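You operate a simulated robot arm through the tools that you are given. There is no shell and no other tool.

Carry out the task below with a simulated robot arm. There is one attempt and no reset: what you move stays moved.

## Task
Press the grey cap home on the yellow cable stub.
Fine: clamp slider at GRIP before pressing, back at FREE after. Leave the other caps and the blue stub. Where these are worked on the way, their far stop is far enough and under half their travel is too little: clamp slider.

It is judged by the outcome, as a careful person would: the job done as asked, and still so three seconds after it is handed in. It fails if anything else is knocked over, pushed out of place, dropped, spilled or broken. Lids that push on must go on centred and level and be pressed home; caps that screw on are set level and turned clockwise until they are tight.

## Robot
A 7-joint arm with a fingered hand, fixed in place. Base frame: the origin is at the foot of the arm, x ahead of it, y to its left, z up. Units: mm, rad, N and s.
Its first joint turns from -2.897 to 2.897 rad. Payload 4.7 kg.
The TCP is the grasp point between the finger pads, 36 mm short of the fingertips. In the tool frame z runs along the fingers and y along their closing line. Largest opening 120 mm; the body of the gripper starts 42 mm behind the TCP. The gripper is a hand of 5 fingers: y runs from the thumb to the fingers, the wrist lies at [-18, -122, -210] in the tool frame, and closing takes about 1.5 s.
Orientation is that of the tool frame in the base frame, as [roll, pitch, yaw] about the fixed x, y, z axes, in that order (R = Rz(yaw) Ry(pitch) Rx(roll)). With the fingers straight down and the wrist toward the robot, the tool's x, y and z point along [0, 1, 0], [1, 0, 0] and [0, 0, -1] of the base frame.

## Interface
- The arm moves only by the tool step_arm. Its argument "moves" is a list of rows, each a list of 7 numbers: the gripper command, from -1 (shut) to 1 (fully open), values between in proportion, then the shift along the tool's x, y, z in mm, then the turn, a rotation vector about the tool's x, y, z in rad. In form: [[fingers, dx, dy, dz, rx, ry, rz], ...]. A call has 1 to 20 rows; each row is the pose to reach, as a shift and turn from the pose commanded when the call began, along the tool's axes at that moment. A row lasts 0.2 s, in which the tool goes at most 50 mm and 0.15 rad; a call with a longer step from one row to the next is refused whole, and so is a gripper value outside its range. A pose out of reach is approached as far as the arm can. The call stops where the force on the tool passes 40 N (or 10 N more than at its start, if that is more) or the arm is blocked; 0.2 s more then pass. The fingers move at their own pace (about 45 mm/s each) and stop on an object; they squeeze with about 28 N. The grip force told is the motor's: it shows also when the fingers shut on nothing. Time passes only in rows, and 0.2 s behind the last, so rows that repeat a pose let the fingers close. The reply holds the time, the measured pose of the TCP, the force on the tool along the base axes, the opening and the grip force, in the units named above and with some noise, with the torque about the TCP (base axes, N m) and any sound that the robot's microphone picked up.
- Cameras (640 x 400 px; columns grow to the right, rows downward): "scene" is fixed at [225.4, 630.9, 1339.1]; the picture's right is [-0.66, 0.76, 0.00], its down [0.75, 0.65, -0.12] and it looks along [-0.09, -0.08, -0.99] (base axes); focal length 268 px, centre (320, 200). "wrist" rides on the gripper at [73, -91, -143] in the tool frame; the picture's right is [-0.80, 0.28, -0.53], its down [-0.53, -0.73, 0.42] and it looks along [-0.27, 0.62, 0.74] (tool axes); focal length 234 px, centre (320, 200). There is no depth. A picture from a camera that has moved, and an enlarged one, comes with that camera's place and axes in the base frame and with its lens. The place of the scene camera against the robot may be out by one fixed shift of up to 25 mm in any direction.
- get_image(camera): a new picture of that camera. It takes no simulated time.
- set_grasp(shape): the hand has 5 fingers and takes this shape, open, in about a second: jaw (thumb against the fingers, like two jaws); tri (thumb and two fingers); tip (a fingertip pinch); poke (one finger out to press); point (the index stretched); flat (the hand flat); cup (the hand cupped); fist (a fist). The gripper value then closes the fingers along that shape, each until it touches; the sizes above hold for jaw. It gives what a move gives, with no picture.
- zoom(camera, box): a new picture of the part [left, top, right, bottom] of that camera's present view, enlarged. It takes no simulated time.
- job_done(): hands the job in; it is judged then, once.

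Nothing tells you positions but the pictures and the camera data. Unless the task says otherwise, let go and move clear before handing in.

The tools are called after "Call:" as a command line: name --pt "numbers of a row" for each row, then --argument value for the rest, lists and objects as JSON in quotes. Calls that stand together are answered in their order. step_arm: Moves the arm, as the interface text tells. Its arguments: {"type":"object","properties":{"moves":{"type":"array","items":{"type":"array","items":{"type":"number"}}}},"required":["moves"]} The other tools are called the same way: set_grasp (shape) gives the hand a shape; get_image (camera) takes a picture; zoom (camera, box) takes an enlarged picture of a part of a camera's view; job_done () hands the job in.

At the start:

```text
time_s: 0.0
eef_pos: [224.8, 563.1, 1087.5]
tcp_rot: [3.141, 0.0, 1.57]
force: [-0.3, 0.0, 0.4]
torque: [0.0, -0.01, -0.02]
grip_width: 119.8
finger_force: 0.2
shape: jaw
```

scene: 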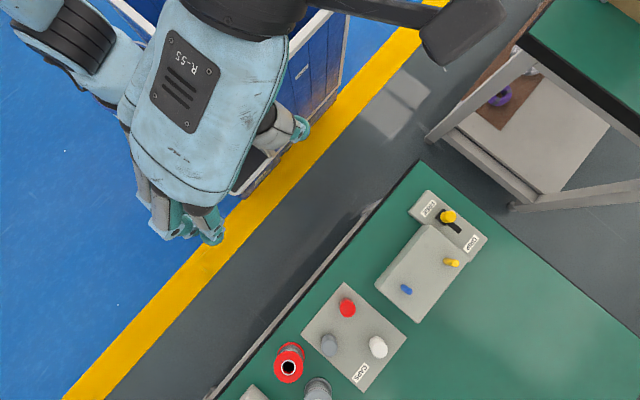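
wrist: 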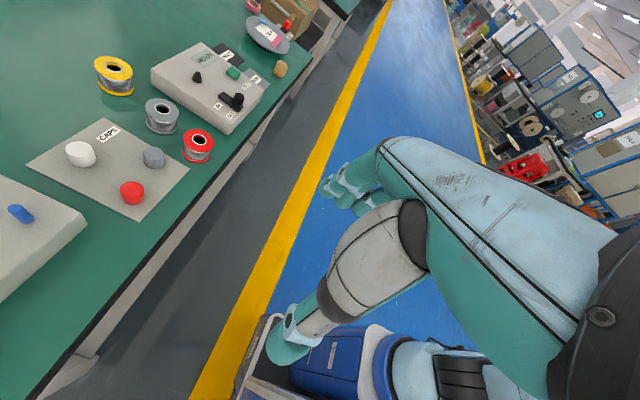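

I see a green bench with a clamp block (yellow and blue stubs, a slider with FREE/GRIP labels) and a CAPS plate with red, grey and white caps. I'll zoom in to locate these before moving.

Call:
zoom --camera "scene" --box '[360, 170, 520, 270]'

Call:
zoom --camera "scene" --box '[290, 270, 450, 370]'

Call:
zoom --camera "scene" --box '[360, 220, 520, 320]'

Call:
zoom --camera "wrist" --box '[0, 80, 240, 230]'

```text
4.00 times, centred on (440, 220) of scene
camera zoom: at [225.4, 630.9, 1339.1], right [-0.66, 0.76, 0.0], down [0.75, 0.65, -0.12], along [-0.09, -0.08, -0.99], focal length 1072 px, centre (-160, 120)
```

zoom: 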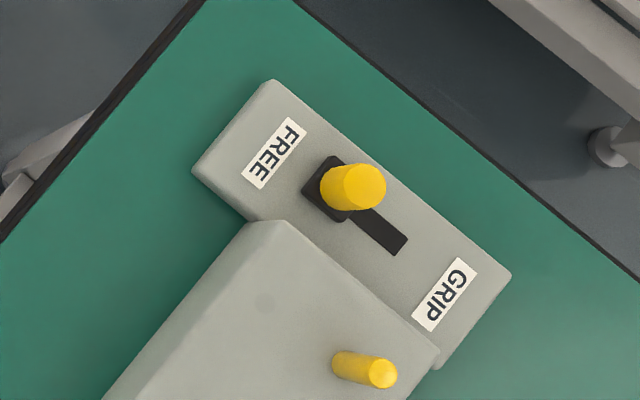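

```text
4.00 times, centred on (370, 320) of scene
camera zoom: at [225.4, 630.9, 1339.1], right [-0.66, 0.76, 0.0], down [0.75, 0.65, -0.12], along [-0.09, -0.08, -0.99], focal length 1072 px, centre (120, -280)
```

zoom: 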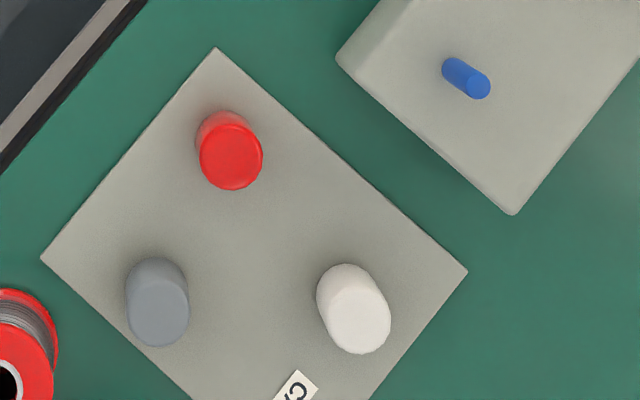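

```text
4.00 times, centred on (440, 270) of scene
camera zoom: at [225.4, 630.9, 1339.1], right [-0.66, 0.76, 0.0], down [0.75, 0.65, -0.12], along [-0.09, -0.08, -0.99], focal length 1072 px, centre (-160, -80)
```

zoom: 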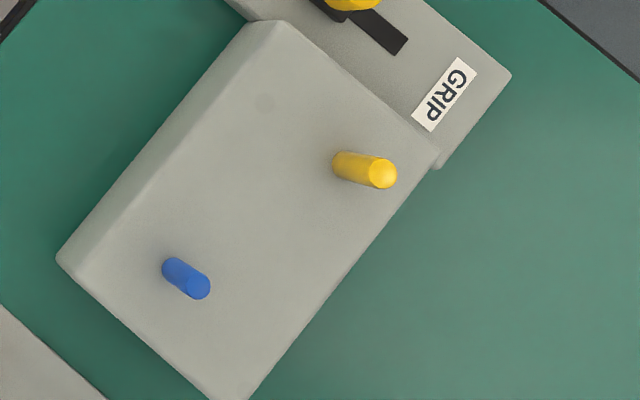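

```text
2.67 times, centred on (120, 155) of wrist
camera zoom: at [133.1, 635.5, 1231.8], right [0.28, -0.8, 0.53], down [-0.73, -0.53, -0.42], along [0.62, -0.27, -0.74], focal length 624 px, centre (853, 320)
```

zoom: 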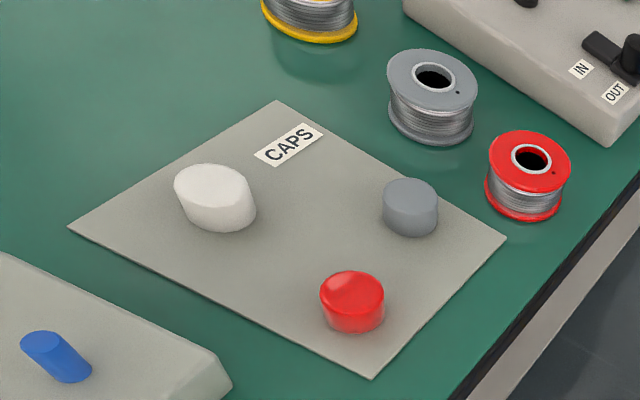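

The bench lies on the robot's left (y > ~720). Roughly: grey cap near (386, 810, 770), yellow stub near (95, 890), slider knob near (28, 829) sliding along +y. I'll turn the hand to point its wrist toward the robot and move to a look position for better wrist views.

Call:
step_arm --pt "1 7 0 8 0 0 -0.14" --pt "1 14 0 16 0 0 -0.28" --pt "1 21 0 24 0 0 -0.42" --pt "1 28 0 32 0 0 -0.56" --pt "1 35 0 40 0 0 -0.7" --pt "1 42 0 48 0 0 -0.84" --pt "1 49 0 56 0 0 -0.98" --pt "1 56 0 64 0 0 -1.12" --pt "1 63 0 72 0 0 -1.26" --pt "1 70 0 80 0 0 -1.4" --pt "1 77 0 87 0 0 -1.54" --pt "1 77 0 87 0 0 -1.5708"

```text
time_s: 2.6
eef_pos: [224.0, 640.0, 1001.0]
tcp_rot: [3.141, 0.0, -3.14]
force: [0.0, -0.5, 0.1]
torque: [0.0, -0.01, -0.02]
grip_width: 119.5
finger_force: 0.2
shape: jaw
```

Call:
get_image --camera "wrist"

Call:
get_image --camera "scene"

```text
taken
camera wrist: at [151.9, 548.4, 1145.1], right [0.8, 0.28, 0.53], down [0.53, -0.73, -0.43], along [0.27, 0.62, -0.74], focal length 234 px, centre (320, 200)
```

wrist: 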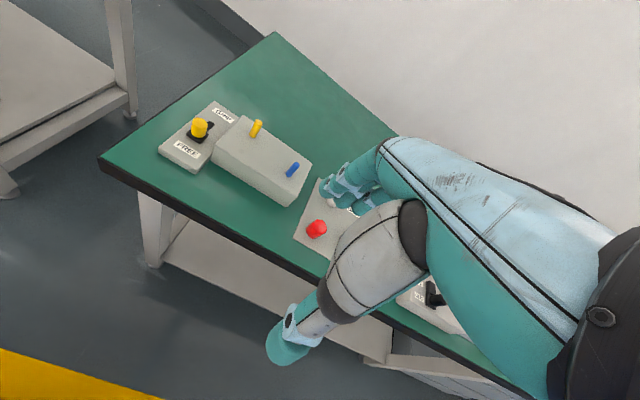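

```text
taken
```

scene: 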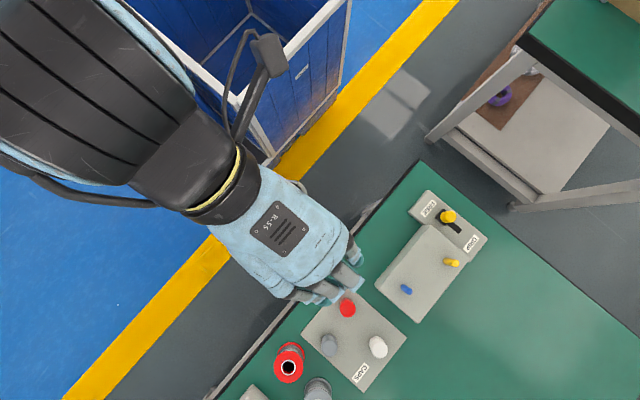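

The hand turned as expected, and the wrist camera sees the clamp block to the left of the hand. I'll zoom in on it to start triangulating.

Call:
zoom --camera "wrist" --box '[150, 90, 310, 190]'

Call:
zoom --camera "wrist" --box '[240, 130, 400, 230]'

```text
4.00 times, centred on (230, 140) of wrist
camera zoom: at [151.9, 548.4, 1145.1], right [0.8, 0.28, 0.53], down [0.53, -0.73, -0.43], along [0.27, 0.62, -0.74], focal length 937 px, centre (680, 440)
```

zoom: 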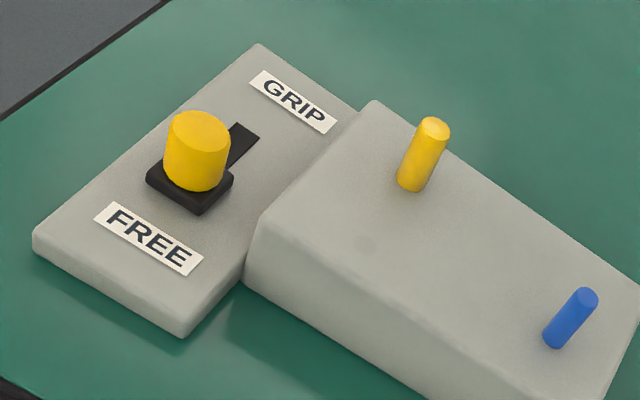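

```text
4.00 times, centred on (320, 180) of wrist
camera zoom: at [151.9, 548.4, 1145.1], right [0.8, 0.28, 0.53], down [0.53, -0.73, -0.43], along [0.27, 0.62, -0.74], focal length 937 px, centre (320, 280)
```

zoom: 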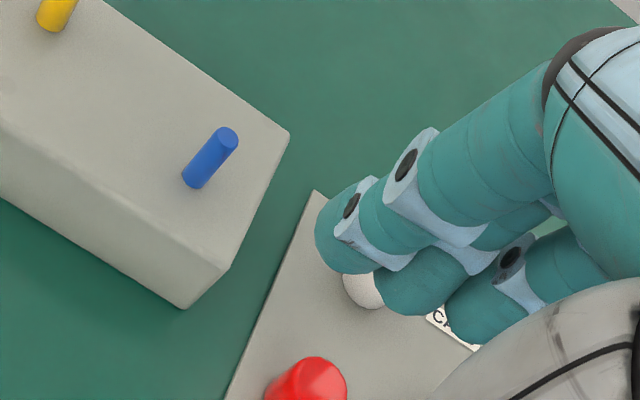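

The clamp block is clear from here; I'll go to a nearer, higher-baseline view of the slider and yellow stub, staying well above everything.

Call:
step_arm --pt "1 25 17 12 0 0 0" --pt "1 50 33 24 0 0 0" --pt "1 75 50 35 0 0 0" --pt "1 100 67 47 0 0 0" --pt "1 125 83 59 0 0 0" --pt "1 150 100 71 0 0 0"

Call:
get_image --camera "wrist"

Call:
get_image --camera "scene"

```text
time_s: 4.0
eef_pos: [73.8, 740.3, 930.6]
tcp_rot: [3.14, 0.0, 3.141]
force: [1.3, -0.9, 1.0]
torque: [-0.01, 0.01, -0.05]
grip_width: 119.7
finger_force: 0.0
shape: jaw
```

```text
taken
camera wrist: at [1.1, 648.6, 1073.8], right [0.8, 0.28, 0.53], down [0.53, -0.73, -0.43], along [0.27, 0.62, -0.74], focal length 234 px, centre (320, 200)
```

wrist: 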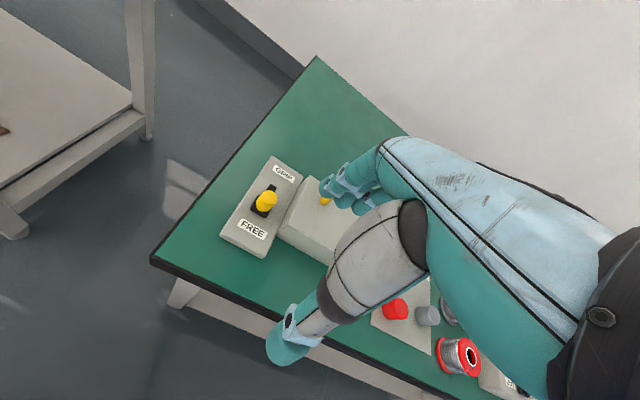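

```text
taken
```

scene: 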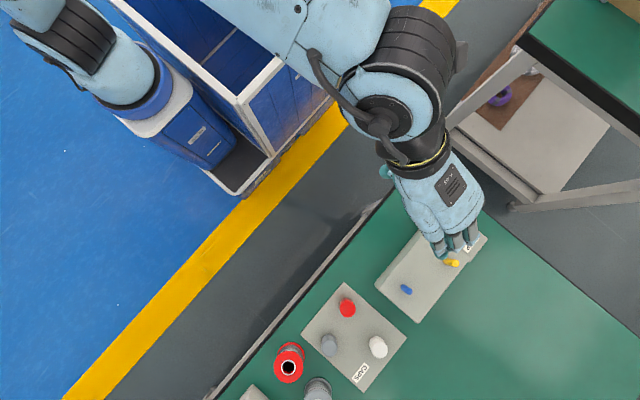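

Call:
zoom --camera "wrist" --box '[210, 140, 370, 240]'

Call:
zoom --camera "wrist" --box '[260, 120, 440, 380]'

Call:
zoom --camera "wrist" --box '[360, 260, 520, 360]'

```text
4.00 times, centred on (290, 190) of wrist
camera zoom: at [1.1, 648.6, 1073.8], right [0.8, 0.28, 0.53], down [0.53, -0.73, -0.43], along [0.27, 0.62, -0.74], focal length 937 px, centre (440, 240)
```

zoom: 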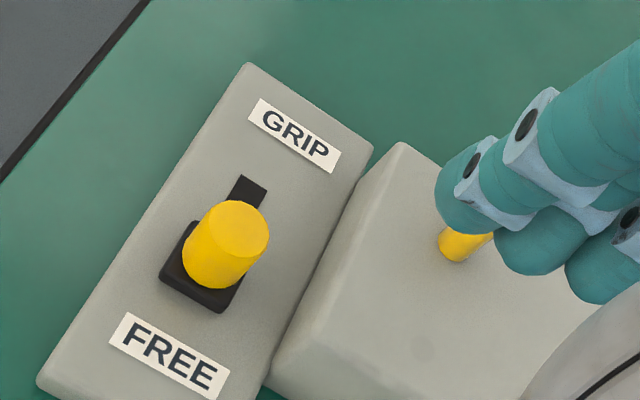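

```text
1.54 times, centred on (350, 250) of wrist
camera zoom: at [1.1, 648.6, 1073.8], right [0.8, 0.28, 0.53], down [0.53, -0.73, -0.43], along [0.27, 0.62, -0.74], focal length 360 px, centre (274, 123)
```

zoom: 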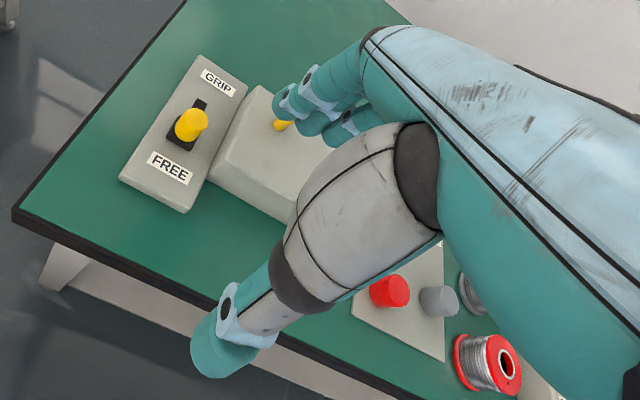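

```text
4.00 times, centred on (440, 310) of wrist
camera zoom: at [1.1, 648.6, 1073.8], right [0.8, 0.28, 0.53], down [0.53, -0.73, -0.43], along [0.27, 0.62, -0.74], focal length 937 px, centre (-160, -240)
```

zoom: 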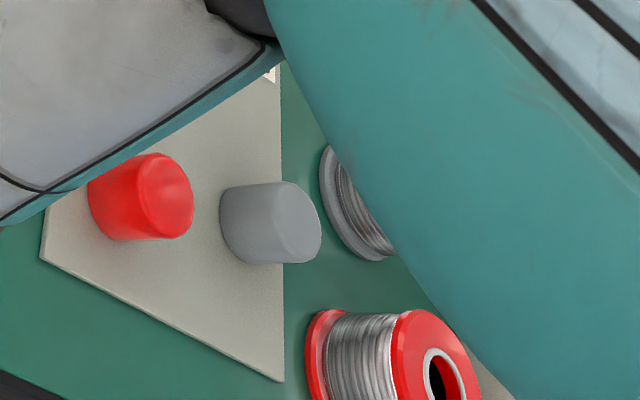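

Triangulated so far: knob top ≈ (28.6, 828, 807), yellow stub ≈ (104, 875) from z≈806 up to ≈844, grey cap top ≈ (380, 812, 789). Next I'll rise a bit and look at the hand shapes that might suit the slider.

Call:
step_arm --pt "1 0 -20 -30 0 0 0" --pt "1 0 -40 -60 0 0 0"

Call:
set_grasp --shape "tip"

Call:
get_image --camera "wrist"

Call:
zoom --camera "scene" --box '[360, 140, 520, 240]'

```text
time_s: 4.6
eef_pos: [74.3, 699.8, 989.2]
tcp_rot: [-3.139, 0.0, 3.141]
force: [-1.0, 0.2, -1.1]
torque: [-0.02, 0.0, 0.0]
grip_width: 119.6
finger_force: 0.0
shape: jaw
```

```text
time_s: 5.5
eef_pos: [74.9, 698.8, 989.3]
tcp_rot: [3.141, 0.0, 3.141]
force: [-0.1, 0.2, 0.7]
torque: [0.02, 0.01, -0.01]
grip_width: 120.1
finger_force: 0.0
shape: tip
```

```text
taken
camera wrist: at [1.7, 608.7, 1133.0], right [0.8, 0.28, 0.53], down [0.53, -0.73, -0.42], along [0.27, 0.62, -0.74], focal length 234 px, centre (320, 200)
```

wrist: 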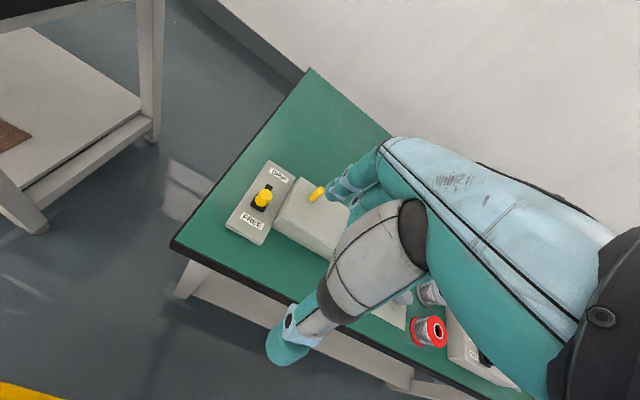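

```text
4.00 times, centred on (440, 190) of scene
camera zoom: at [225.4, 630.9, 1339.1], right [-0.66, 0.76, 0.0], down [0.75, 0.65, -0.12], along [-0.09, -0.08, -0.99], focal length 1072 px, centre (-160, 240)
```

zoom: 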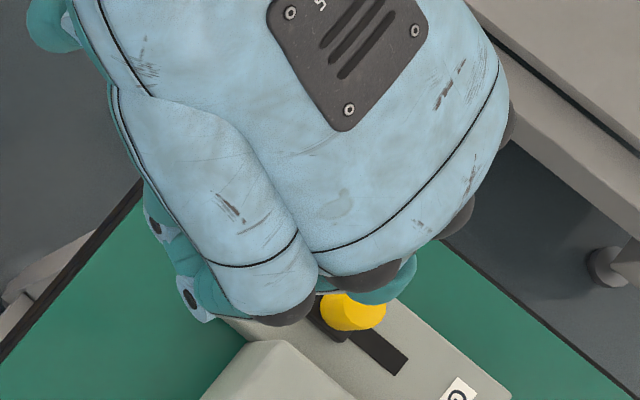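

Call:
zoom --camera "wrist" --box '[240, 130, 440, 380]'

Call:
set_grasp --shape "poke"

Call:
zoom --camera "wrist" --box '[240, 130, 440, 380]'

Call:
get_image --camera "scene"

```text
1.60 times, centred on (340, 255) of wrist
camera zoom: at [1.7, 608.7, 1133.0], right [0.8, 0.28, 0.53], down [0.53, -0.73, -0.42], along [0.27, 0.62, -0.74], focal length 375 px, centre (288, 112)
```

zoom: 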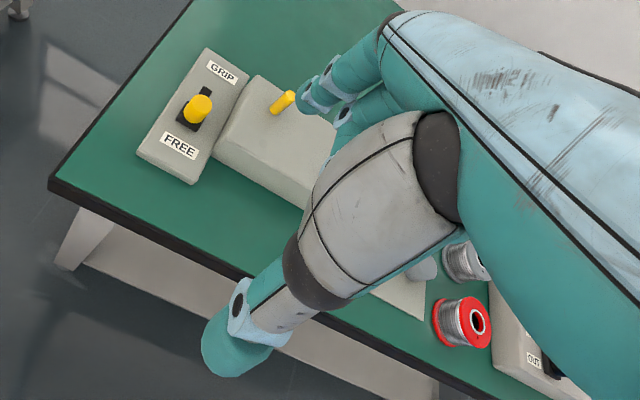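

```text
time_s: 6.4
eef_pos: [74.3, 698.5, 989.9]
tcp_rot: [-3.141, -0.002, 3.141]
force: [0.1, -0.9, 0.3]
torque: [0.01, 0.0, -0.01]
grip_width: 0.1
finger_force: 0.0
shape: poke
```

```text
1.60 times, centred on (340, 255) of wrist
camera zoom: at [1.7, 608.7, 1133.0], right [0.8, 0.28, 0.53], down [0.53, -0.73, -0.42], along [0.27, 0.62, -0.74], focal length 375 px, centre (288, 112)
```

zoom: 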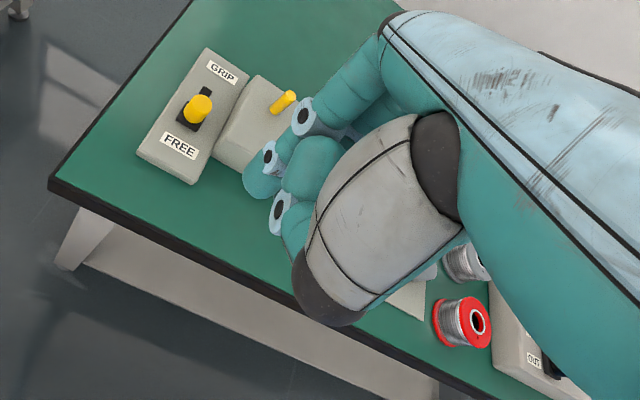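

```text
taken
```

scene: 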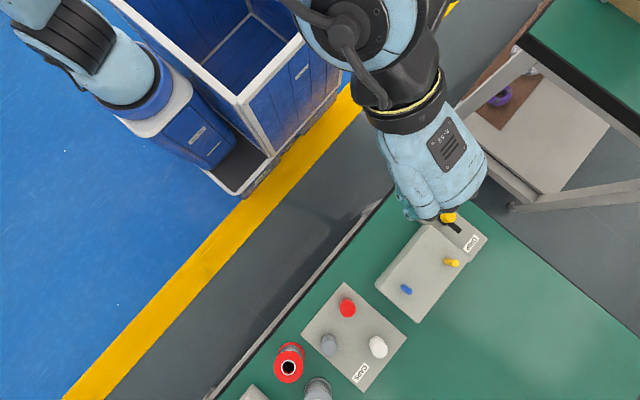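

In "poke" the index stretches down by the tool axis while the thumb folds away. I'll compare "tip" and "tri" more closely before choosing, still up in free air.

Call:
set_grasp --shape "tri"

Call:
zoom --camera "wrist" --box '[250, 130, 410, 230]'

Call:
set_grasp --shape "tip"

Call:
zoom --camera "wrist" --box '[250, 130, 410, 230]'

Call:
set_grasp --shape "jaw"

Call:
zoom --camera "wrist" --box '[250, 130, 410, 230]'

```text
time_s: 7.3
eef_pos: [73.0, 700.3, 989.1]
tcp_rot: [-3.142, 0.0, 3.142]
force: [0.2, 0.0, 0.5]
torque: [0.02, -0.02, 0.01]
grip_width: 119.8
finger_force: 0.0
shape: tri
```

```text
4.00 times, centred on (330, 180) of wrist
camera zoom: at [1.7, 608.7, 1133.0], right [0.8, 0.28, 0.53], down [0.53, -0.73, -0.42], along [0.27, 0.62, -0.74], focal length 937 px, centre (280, 280)
```

zoom: 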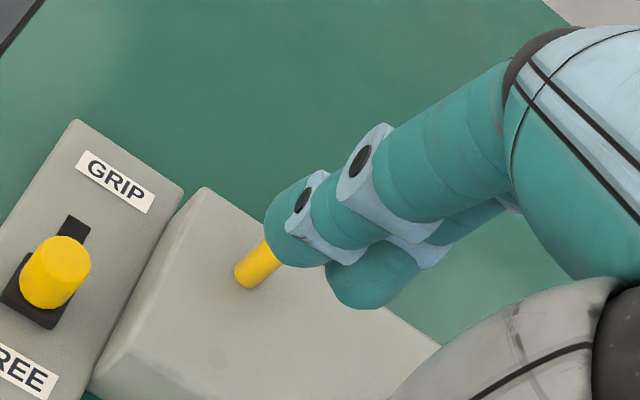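

```text
time_s: 8.2
eef_pos: [73.2, 699.8, 988.4]
tcp_rot: [3.141, 0.0, 3.14]
force: [0.3, 0.3, -0.1]
torque: [0.0, -0.04, 0.0]
grip_width: 119.8
finger_force: 0.0
shape: tip
```

```text
4.00 times, centred on (330, 180) of wrist
camera zoom: at [1.7, 608.7, 1133.0], right [0.8, 0.28, 0.53], down [0.53, -0.73, -0.42], along [0.27, 0.62, -0.74], focal length 937 px, centre (280, 280)
```

zoom: 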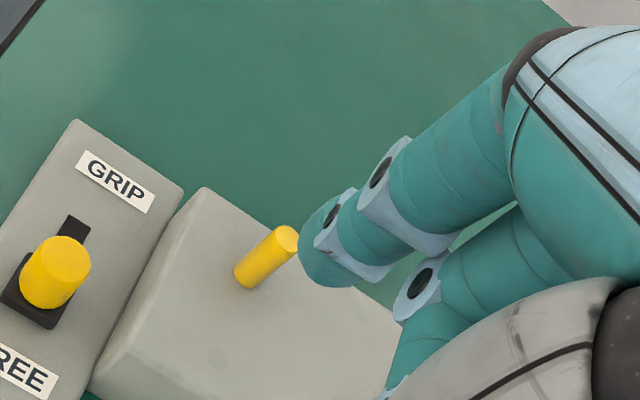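

```text
time_s: 9.1
eef_pos: [74.3, 699.9, 988.9]
tcp_rot: [-3.141, 0.0, -3.14]
force: [-0.4, -0.5, -0.4]
torque: [0.02, 0.0, 0.03]
grip_width: 119.9
finger_force: 0.1
shape: jaw
```

```text
4.00 times, centred on (330, 180) of wrist
camera zoom: at [1.7, 608.7, 1133.0], right [0.8, 0.28, 0.53], down [0.53, -0.73, -0.42], along [0.27, 0.62, -0.74], focal length 937 px, centre (280, 280)
```

zoom: 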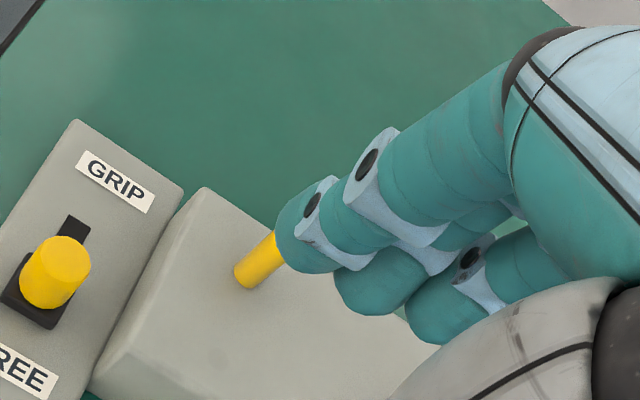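

"Tri" extends only thumb, index and middle (about ±24 mm wide), "tip" only thumb and index. I'll also check "point" and "fist" for the slider and pressing work.

Call:
set_grasp --shape "point"

Call:
zoom --camera "wrist" --box '[200, 130, 440, 280]'

Call:
set_grasp --shape "fist"

Call:
zoom --camera "wrist" --box '[200, 130, 440, 280]'

Call:
set_grasp --shape "poke"

Call:
zoom --camera "wrist" --box '[200, 130, 440, 280]'

```text
time_s: 10.0
eef_pos: [73.2, 698.6, 989.2]
tcp_rot: [-3.141, 0.001, -3.141]
force: [0.2, 0.6, 0.1]
torque: [0.0, -0.01, 0.0]
grip_width: 114.4
finger_force: 0.1
shape: point
```

```text
2.67 times, centred on (320, 205) of wrist
camera zoom: at [1.7, 608.7, 1133.0], right [0.8, 0.28, 0.53], down [0.53, -0.73, -0.42], along [0.27, 0.62, -0.74], focal length 624 px, centre (320, 187)
```

zoom: 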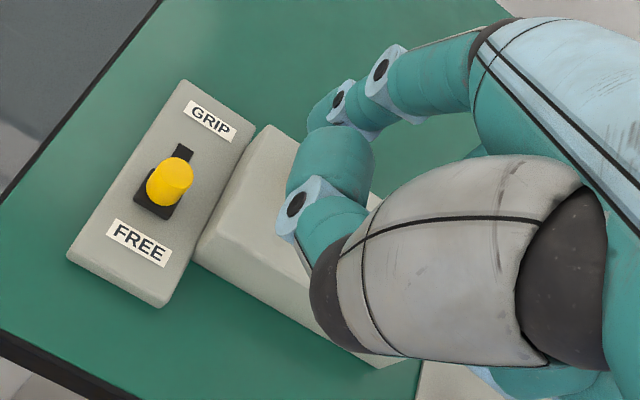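

```text
time_s: 10.9
eef_pos: [73.1, 699.4, 989.8]
tcp_rot: [-3.141, 0.0, 3.141]
force: [-0.3, -0.7, -0.1]
torque: [0.0, 0.04, 0.0]
grip_width: 0.0
finger_force: 0.1
shape: fist
```

```text
2.67 times, centred on (320, 205) of wrist
camera zoom: at [1.7, 608.7, 1133.0], right [0.8, 0.28, 0.53], down [0.53, -0.73, -0.42], along [0.27, 0.62, -0.74], focal length 624 px, centre (320, 187)
```

zoom: 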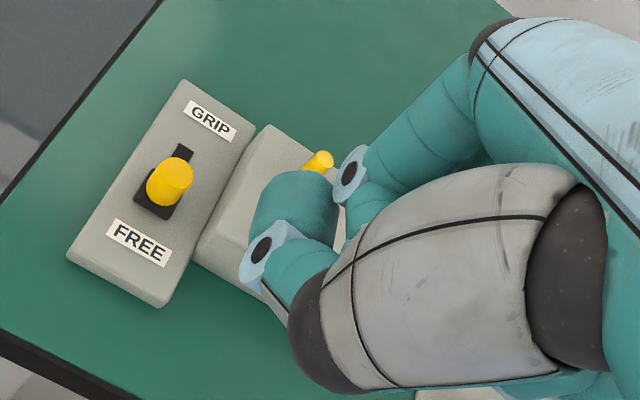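

```text
time_s: 11.8
eef_pos: [74.4, 699.9, 989.5]
tcp_rot: [-3.14, 0.001, -3.141]
force: [-0.3, 0.2, 0.4]
torque: [0.01, -0.03, -0.03]
grip_width: 0.1
finger_force: 0.1
shape: poke
```

```text
2.67 times, centred on (320, 205) of wrist
camera zoom: at [1.7, 608.7, 1133.0], right [0.8, 0.28, 0.53], down [0.53, -0.73, -0.42], along [0.27, 0.62, -0.74], focal length 624 px, centre (320, 187)
```

zoom: 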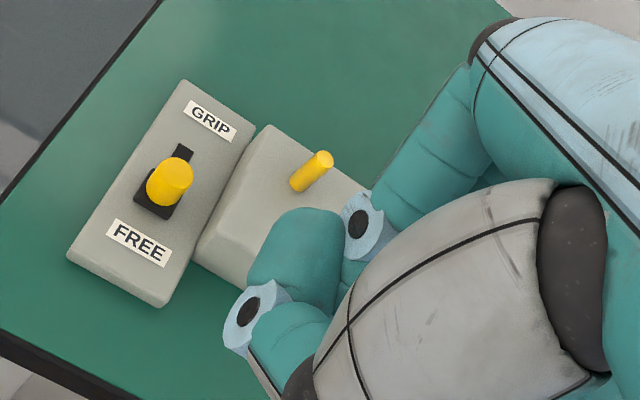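

The poke looks different now, as if the index is caught behind the thumb after the fist. I'll open to jaw and form the poke again.

Call:
set_grasp --shape "jaw"

Call:
set_grasp --shape "poke"

Call:
zoom --camera "wrist" --box '[200, 130, 440, 280]'

Call:
step_arm --pt "1 0 0 0 0 0 0" --pt "1 0 0 0 0 0 0" --pt "1 0 0 0 0 0 0" --pt "1 0 0 0 0 0 0"

Call:
zoom --camera "wrist" --box '[200, 130, 440, 280]'

```text
time_s: 12.7
eef_pos: [74.5, 699.8, 989.7]
tcp_rot: [3.141, -0.001, -3.141]
force: [-0.4, -0.2, 0.2]
torque: [-0.02, 0.0, -0.03]
grip_width: 119.8
finger_force: 0.0
shape: jaw
```

```text
time_s: 13.6
eef_pos: [73.9, 699.5, 990.3]
tcp_rot: [3.141, -0.001, -3.141]
force: [-0.7, 0.3, 0.7]
torque: [0.01, 0.0, 0.01]
grip_width: 0.0
finger_force: 0.1
shape: poke
```

```text
2.67 times, centred on (320, 205) of wrist
camera zoom: at [1.7, 608.7, 1133.0], right [0.8, 0.28, 0.53], down [0.53, -0.73, -0.42], along [0.27, 0.62, -0.74], focal length 624 px, centre (320, 187)
```

zoom: 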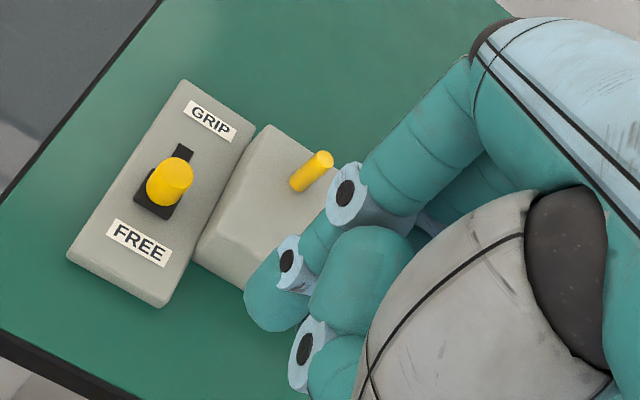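

```text
time_s: 14.6
eef_pos: [74.6, 698.1, 989.7]
tcp_rot: [3.141, 0.0, 3.141]
force: [-0.4, 0.4, 0.1]
torque: [0.02, -0.02, 0.01]
grip_width: 0.0
finger_force: 0.0
shape: poke
```

```text
2.67 times, centred on (320, 205) of wrist
camera zoom: at [1.7, 608.6, 1133.2], right [0.8, 0.28, 0.53], down [0.53, -0.73, -0.42], along [0.27, 0.62, -0.74], focal length 624 px, centre (320, 187)
```

zoom: 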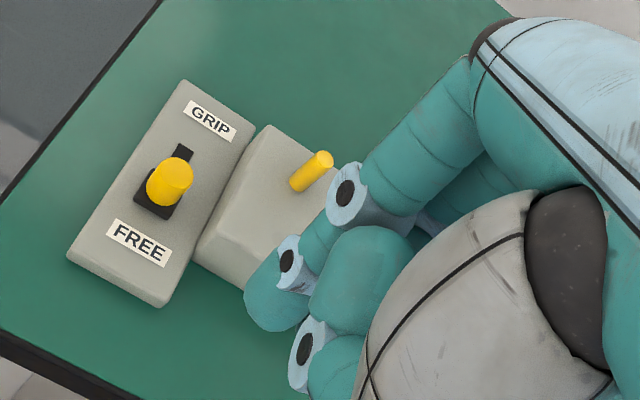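

Forming poke from jaw gives an index pointing straight down, its tip about 34 mm beyond the TCP and ~10 mm toward tool +x. I'll turn the hand to yaw 90° (other fingers then trail away from the stubs) and bring it above and behind the knob on the FREE side.

Call:
step_arm --pt "1 4 6 5 0 0 0.143" --pt "1 9 13 11 0 0 0.286" --pt "1 13 19 16 0 0 0.429" --pt "1 17 26 21 0 0 0.571" --pt "1 22 32 27 0 0 0.714" --pt "1 26 39 32 0 0 0.857" --pt "1 31 45 38 0 0 1.0" --pt "1 35 52 43 0 0 1.142" --pt "1 39 58 48 0 0 1.285" --pt "1 44 65 54 0 0 1.428" --pt "1 48 71 59 0 0 1.571"

Call:
get_image --camera "wrist"

Call:
get_image --camera "scene"

```text
time_s: 17.0
eef_pos: [27.4, 770.1, 931.3]
tcp_rot: [-3.141, -0.002, 1.566]
force: [-0.1, -0.7, 0.6]
torque: [-0.04, 0.03, 0.01]
grip_width: 0.3
finger_force: 0.0
shape: poke
```

```text
taken
camera wrist: at [-64.7, 843.7, 1075.1], right [0.28, -0.81, 0.52], down [-0.73, -0.53, -0.43], along [0.62, -0.27, -0.74], focal length 234 px, centre (320, 200)
```

wrist: 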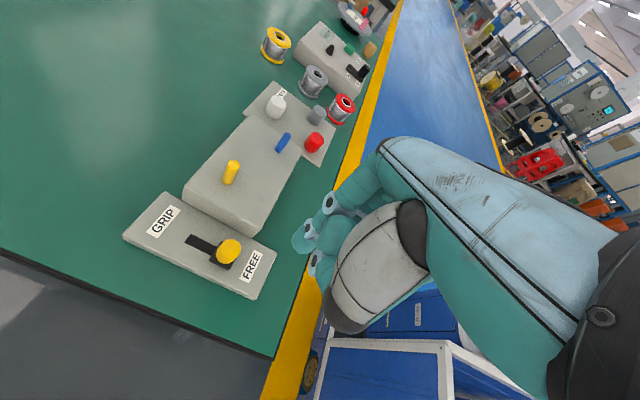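

```text
taken
```

scene: 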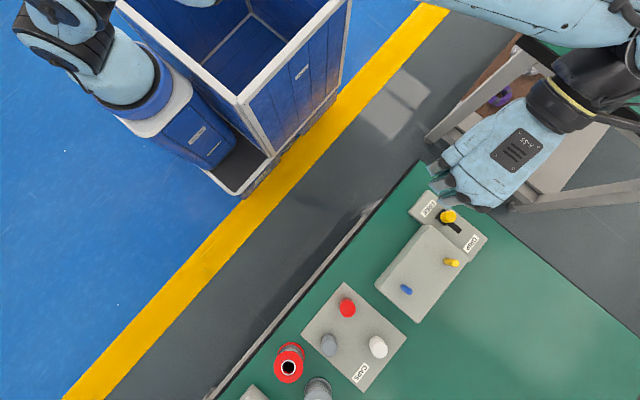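

The whole work area is visible from this pose, so I'll zoom to refine positions.

Call:
zoom --camera "wrist" --box '[110, 150, 350, 300]'

Call:
zoom --camera "wrist" --box '[230, 70, 370, 170]'

Call:
zoom --camera "scene" --box '[400, 130, 560, 230]'

```text
2.67 times, centred on (230, 225) of wrist
camera zoom: at [-64.7, 843.7, 1075.1], right [0.28, -0.81, 0.52], down [-0.73, -0.53, -0.43], along [0.62, -0.27, -0.74], focal length 624 px, centre (560, 133)
```

zoom: 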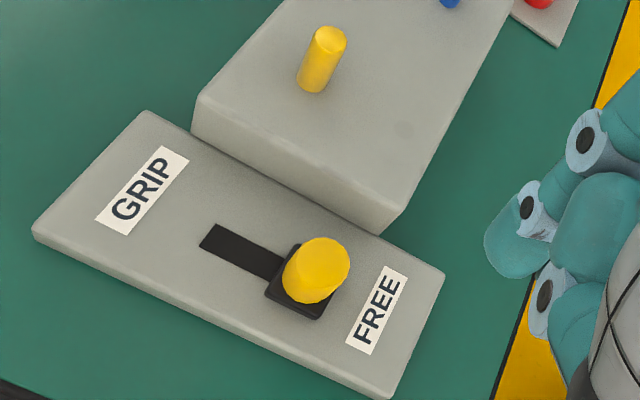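

```text
4.00 times, centred on (300, 120) of wrist
camera zoom: at [-64.7, 843.7, 1075.1], right [0.28, -0.81, 0.52], down [-0.73, -0.53, -0.43], along [0.62, -0.27, -0.74], focal length 937 px, centre (400, 520)
```

zoom: 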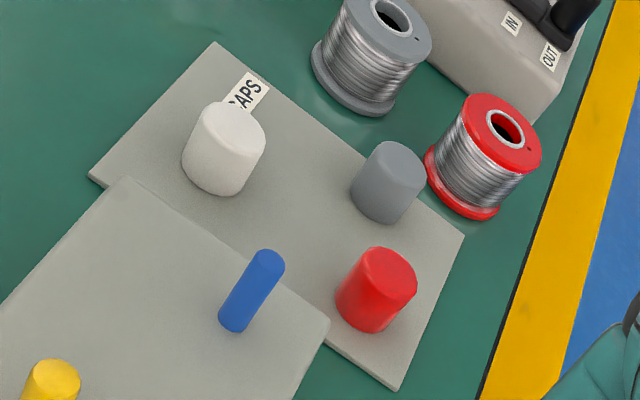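

```text
4.00 times, centred on (480, 180) of scene
camera zoom: at [225.4, 630.9, 1339.1], right [-0.66, 0.76, 0.0], down [0.75, 0.65, -0.12], along [-0.09, -0.08, -0.99], focal length 1072 px, centre (-320, 280)
```

zoom: 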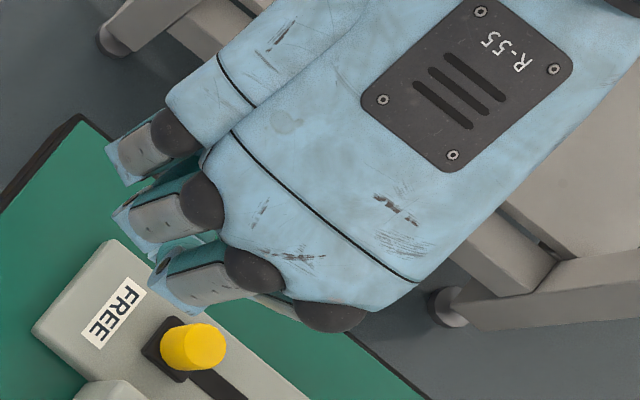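

The knob sits near (30, 827), slider deck at z≈774, knob top ≈807. I'll lower the index fingertip on the FREE side of the knob, roughly 25 mm clear of it, to about 793 mm height.

Call:
step_arm --pt "1 0 1 26 0 0 0" --pt "1 0 1 52 0 0 0" --pt "1 0 1 78 0 0 0" --pt "1 0 1 95 0 0 0" --pt "1 0 1 103 0 0 0"

Call:
zoom --camera "wrist" --box '[160, 150, 400, 300]'

Call:
zoom --camera "scene" --box '[380, 140, 540, 240]'

```text
time_s: 18.2
eef_pos: [27.6, 770.2, 827.3]
tcp_rot: [3.141, -0.001, 1.571]
force: [0.0, 0.5, 0.3]
torque: [-0.02, -0.01, 0.03]
grip_width: 0.0
finger_force: 0.1
shape: poke
```

```text
2.67 times, centred on (280, 225) of wrist
camera zoom: at [-64.0, 843.1, 971.5], right [0.28, -0.8, 0.53], down [-0.73, -0.53, -0.42], along [0.62, -0.27, -0.74], focal length 624 px, centre (427, 133)
```

zoom: 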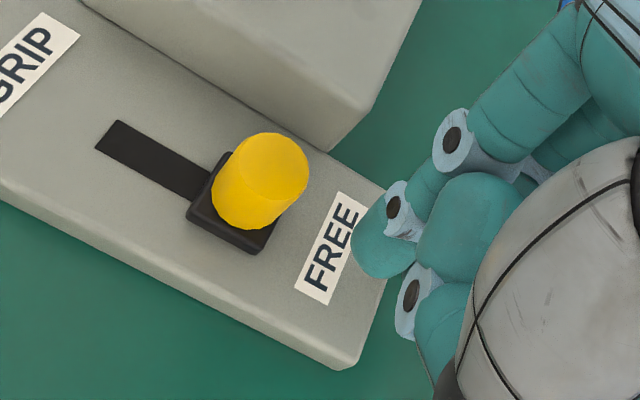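

```text
4.00 times, centred on (460, 190) of scene
camera zoom: at [225.4, 630.9, 1339.1], right [-0.66, 0.76, 0.0], down [0.75, 0.65, -0.12], along [-0.09, -0.08, -0.99], focal length 1072 px, centre (-240, 240)
```

zoom: 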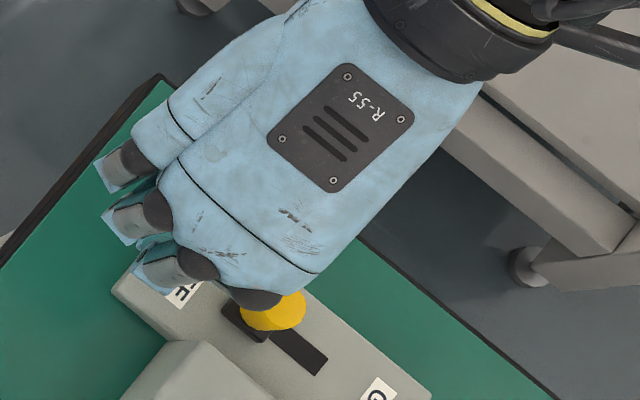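

The fingertip looks aligned with the knob in x and level with its side. I'll push slowly toward GRIP (+y), watching the force.

Call:
step_arm --pt "1 6 1 0 0 0 0" --pt "1 12 1 0 0 0 0" --pt "1 18 1 0 0 0 0" --pt "1 22 1 0 0 0 0" --pt "1 26 1 0 0 0 0" --pt "1 30 1 0 0 0 0" --pt "1 34 1 0 0 0 0"

Call:
zoom --camera "wrist" --box '[160, 150, 400, 300]'

```text
time_s: 19.8
eef_pos: [28.1, 804.4, 828.2]
tcp_rot: [3.141, 0.001, 1.57]
force: [-0.2, -1.1, -0.8]
torque: [-0.02, -0.01, 0.01]
grip_width: 0.0
finger_force: 0.1
shape: poke
```

```text
2.67 times, centred on (280, 225) of wrist
camera zoom: at [-62.6, 877.6, 972.1], right [0.28, -0.8, 0.53], down [-0.73, -0.53, -0.42], along [0.62, -0.27, -0.74], focal length 624 px, centre (427, 133)
```

zoom: 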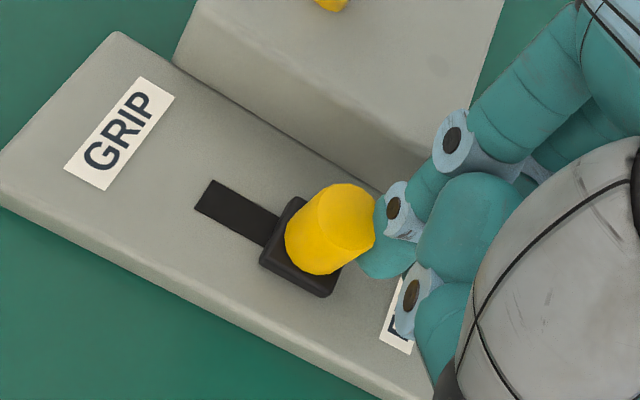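

Contact made and the carriage has started to move with little force. I'll continue toward the GRIP stop.

Call:
step_arm --pt "1 5 0 0 0 0 0" --pt "1 10 0 0 0 0 0" --pt "1 15 0 0 0 0 0" --pt "1 20 0 0 0 0 0" --pt "1 24 0 0 0 0 0" --pt "1 28 0 0 0 0 0" --pt "1 32 0 0 0 0 0" --pt "1 36 0 0 0 0 0"

Call:
zoom --camera "wrist" --box '[160, 150, 400, 300]'

```text
time_s: 21.6
eef_pos: [30.1, 838.5, 827.1]
tcp_rot: [3.141, 0.006, 1.57]
force: [6.6, -35.4, 1.2]
torque: [-1.16, -0.26, -0.2]
grip_width: 0.0
finger_force: 0.1
shape: poke
```

```text
2.67 times, centred on (280, 225) of wrist
camera zoom: at [-61.7, 912.6, 970.9], right [0.28, -0.8, 0.53], down [-0.73, -0.53, -0.42], along [0.62, -0.27, -0.74], focal length 624 px, centre (427, 133)
```

zoom: 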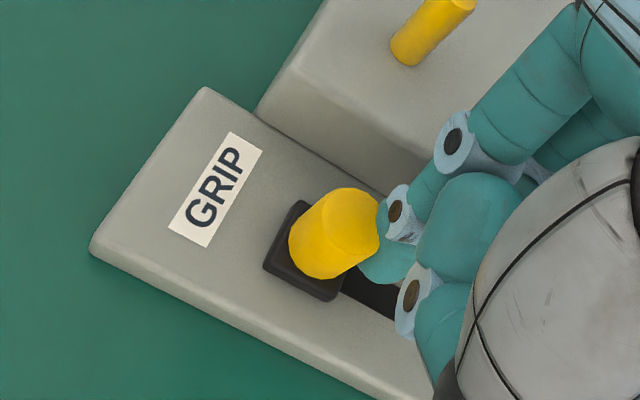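

The carriage covers the GRIP end of the slot and the force jumped to 35 N – it is at its far stop. I'll back the finger off and rise.

Call:
step_arm --pt "1 -8 0 0 0 0 0" --pt "1 -22 0 0 0 0 0" --pt "1 -22 0 -30 0 0 0" --pt "1 -22 0 -65 0 0 0" --pt "1 -22 0 -100 0 0 0"

Call:
zoom --camera "wrist" --box '[110, 150, 350, 300]'

Call:
zoom --camera "wrist" --box '[230, 90, 370, 190]'

```text
time_s: 22.8
eef_pos: [29.3, 818.2, 926.1]
tcp_rot: [3.142, 0.003, 1.571]
force: [0.1, 0.2, -0.2]
torque: [-0.01, -0.01, 0.02]
grip_width: 0.2
finger_force: 0.1
shape: poke
```

```text
2.67 times, centred on (230, 225) of wrist
camera zoom: at [-63.1, 891.8, 1070.5], right [0.28, -0.8, 0.53], down [-0.73, -0.53, -0.42], along [0.62, -0.27, -0.74], focal length 624 px, centre (560, 133)
```

zoom: 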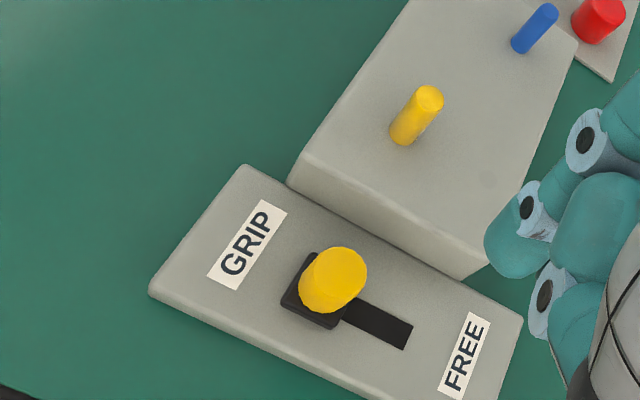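

```text
4.00 times, centred on (300, 140) of wrist
camera zoom: at [-63.1, 891.8, 1070.5], right [0.28, -0.8, 0.53], down [-0.73, -0.53, -0.42], along [0.62, -0.27, -0.74], focal length 937 px, centre (400, 440)
```

zoom: 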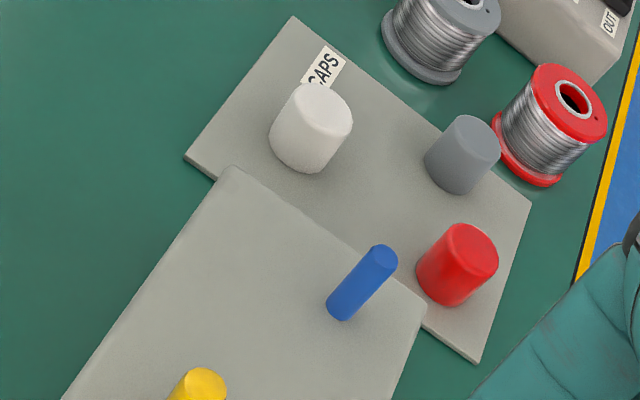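

The slider is at GRIP (knob moved ~40 mm to y≈866) and stays there. Next I'll switch to the three-finger "tri" shape and travel, high up, to above the grey cap near (380, 811), turning the wrist back toward the robot.

Call:
set_grasp --shape "tri"

Call:
step_arm --pt "1 -6 29 -10 0 0 -0.131" --pt "1 -12 58 -20 0 0 -0.262" --pt "1 -18 87 -25 0 0 -0.393" --pt "1 -24 117 -25 0 0 -0.524" --pt "1 -30 146 -25 0 0 -0.654" --pt "1 -36 175 -25 0 0 -0.785" --pt "1 -42 204 -25 0 0 -0.916" --pt "1 -48 233 -25 0 0 -1.047" --pt "1 -54 262 -20 0 0 -1.178" --pt "1 -60 291 -15 0 0 -1.309" --pt "1 -64 320 -10 0 0 -1.44" --pt "1 -68 350 -4 0 0 -1.571"

Call:
get_image --camera "wrist"

Call:
get_image --camera "scene"

```text
time_s: 23.7
eef_pos: [28.7, 818.6, 927.4]
tcp_rot: [-3.141, 0.001, 1.57]
force: [-0.3, -0.2, -0.2]
torque: [-0.03, 0.0, -0.01]
grip_width: 119.8
finger_force: 0.0
shape: tri
```

```text
time_s: 26.3
eef_pos: [378.4, 751.2, 931.5]
tcp_rot: [3.139, 0.0, 3.141]
force: [-0.7, -0.6, 1.3]
torque: [0.0, -0.04, 0.0]
grip_width: 119.8
finger_force: 0.0
shape: tri
```

```text
taken
camera wrist: at [306.6, 659.8, 1075.4], right [0.8, 0.28, 0.53], down [0.53, -0.73, -0.43], along [0.27, 0.62, -0.74], focal length 234 px, centre (320, 200)
```

wrist: 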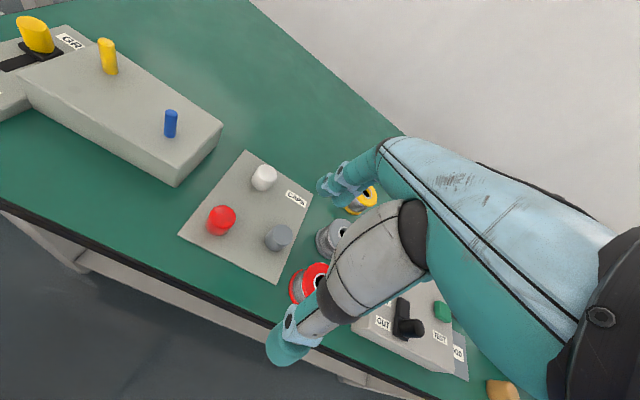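

```text
taken
```

scene: 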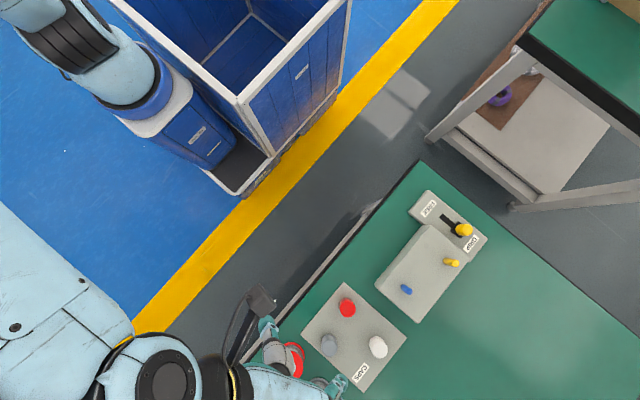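

Call:
zoom --camera "wrist" --box '[170, 140, 360, 320]'

Call:
zoom --camera "wrist" --box '[200, 190, 320, 265]'

Call:
zoom --camera "scene" --box '[230, 290, 390, 390]'

```text
2.22 times, centred on (265, 230) of wrist
camera zoom: at [306.6, 659.8, 1075.4], right [0.8, 0.28, 0.53], down [0.53, -0.73, -0.43], along [0.27, 0.62, -0.74], focal length 520 px, centre (442, 133)
```

zoom: 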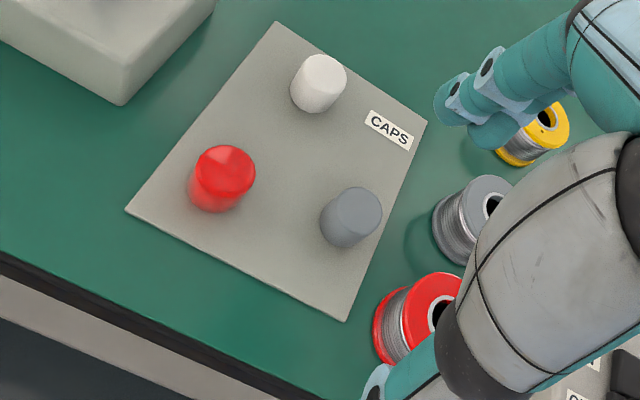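

```text
5.33 times, centred on (260, 228) of wrist
camera zoom: at [306.6, 659.8, 1075.4], right [0.8, 0.28, 0.53], down [0.53, -0.73, -0.43], along [0.27, 0.62, -0.74], focal length 1249 px, centre (640, 53)
```

zoom: 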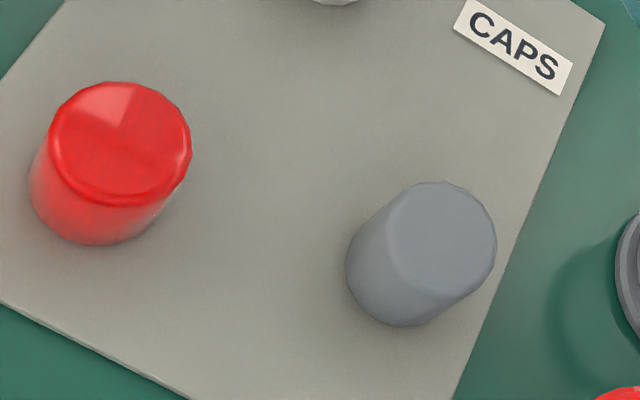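

```text
4.00 times, centred on (310, 340) of scene
camera zoom: at [225.4, 630.9, 1339.1], right [-0.66, 0.76, 0.0], down [0.75, 0.65, -0.12], along [-0.09, -0.08, -0.99], focal length 1072 px, centre (360, -360)
```

zoom: 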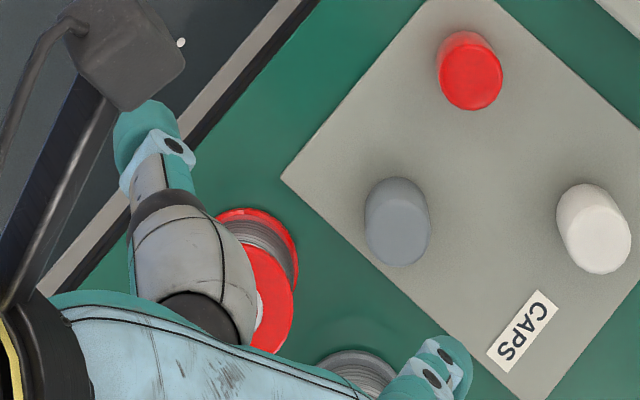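

Grey cap: centre ≈ (378, 812), bottom at z≈762, top at z≈789, diameter ≈29 mm. I'll hover above it with the tri hand open and check the alignment.

Call:
step_arm --pt "1 1 20 17 0 0 0" --pt "1 2 40 34 0 0 0" --pt "1 2 61 51 0 0 0" --pt "1 2 61 66 0 0 0"

Call:
get_image --camera "wrist"

Call:
zoom --camera "wrist" --box '[230, 170, 390, 370]'

Call:
zoom --camera "scene" --box '[230, 290, 390, 390]'

```text
time_s: 27.3
eef_pos: [377.0, 812.6, 867.7]
tcp_rot: [3.141, 0.0, 3.14]
force: [0.4, 0.6, 0.1]
torque: [-0.02, -0.01, 0.0]
grip_width: 119.9
finger_force: 0.0
shape: tri
```

```text
taken
camera wrist: at [304.0, 720.6, 1010.2], right [0.8, 0.28, 0.53], down [0.53, -0.73, -0.42], along [0.27, 0.62, -0.74], focal length 234 px, centre (320, 200)
```

wrist: 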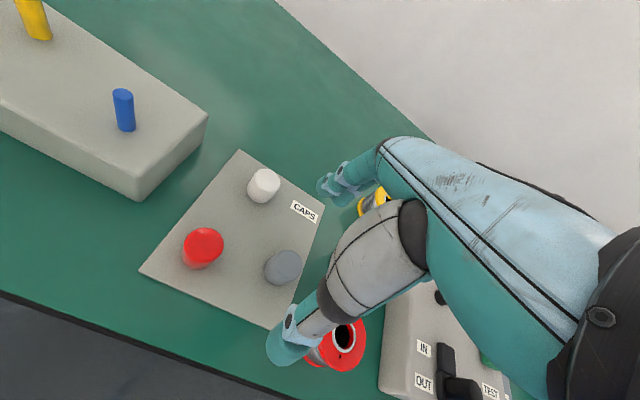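

```text
2.00 times, centred on (310, 270) of wrist
camera zoom: at [304.0, 720.6, 1010.2], right [0.8, 0.28, 0.53], down [0.53, -0.73, -0.42], along [0.27, 0.62, -0.74], focal length 468 px, centre (340, 60)
```

zoom: 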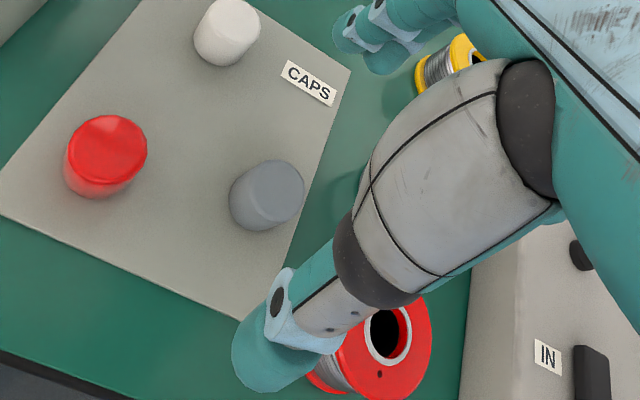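

```text
4.00 times, centred on (310, 340) of scene
camera zoom: at [225.4, 630.9, 1339.1], right [-0.66, 0.76, 0.0], down [0.75, 0.65, -0.12], along [-0.09, -0.08, -0.99], focal length 1072 px, centre (360, -360)
```

zoom: 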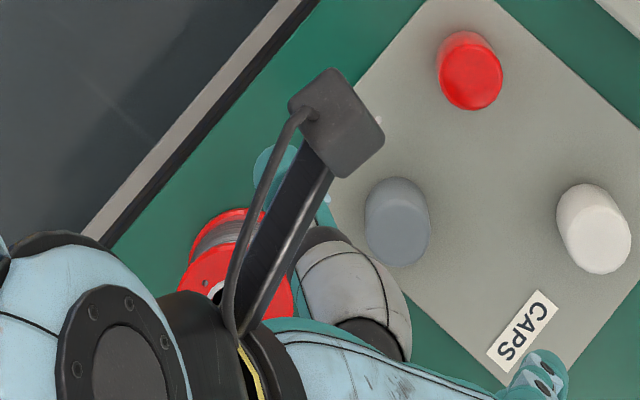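

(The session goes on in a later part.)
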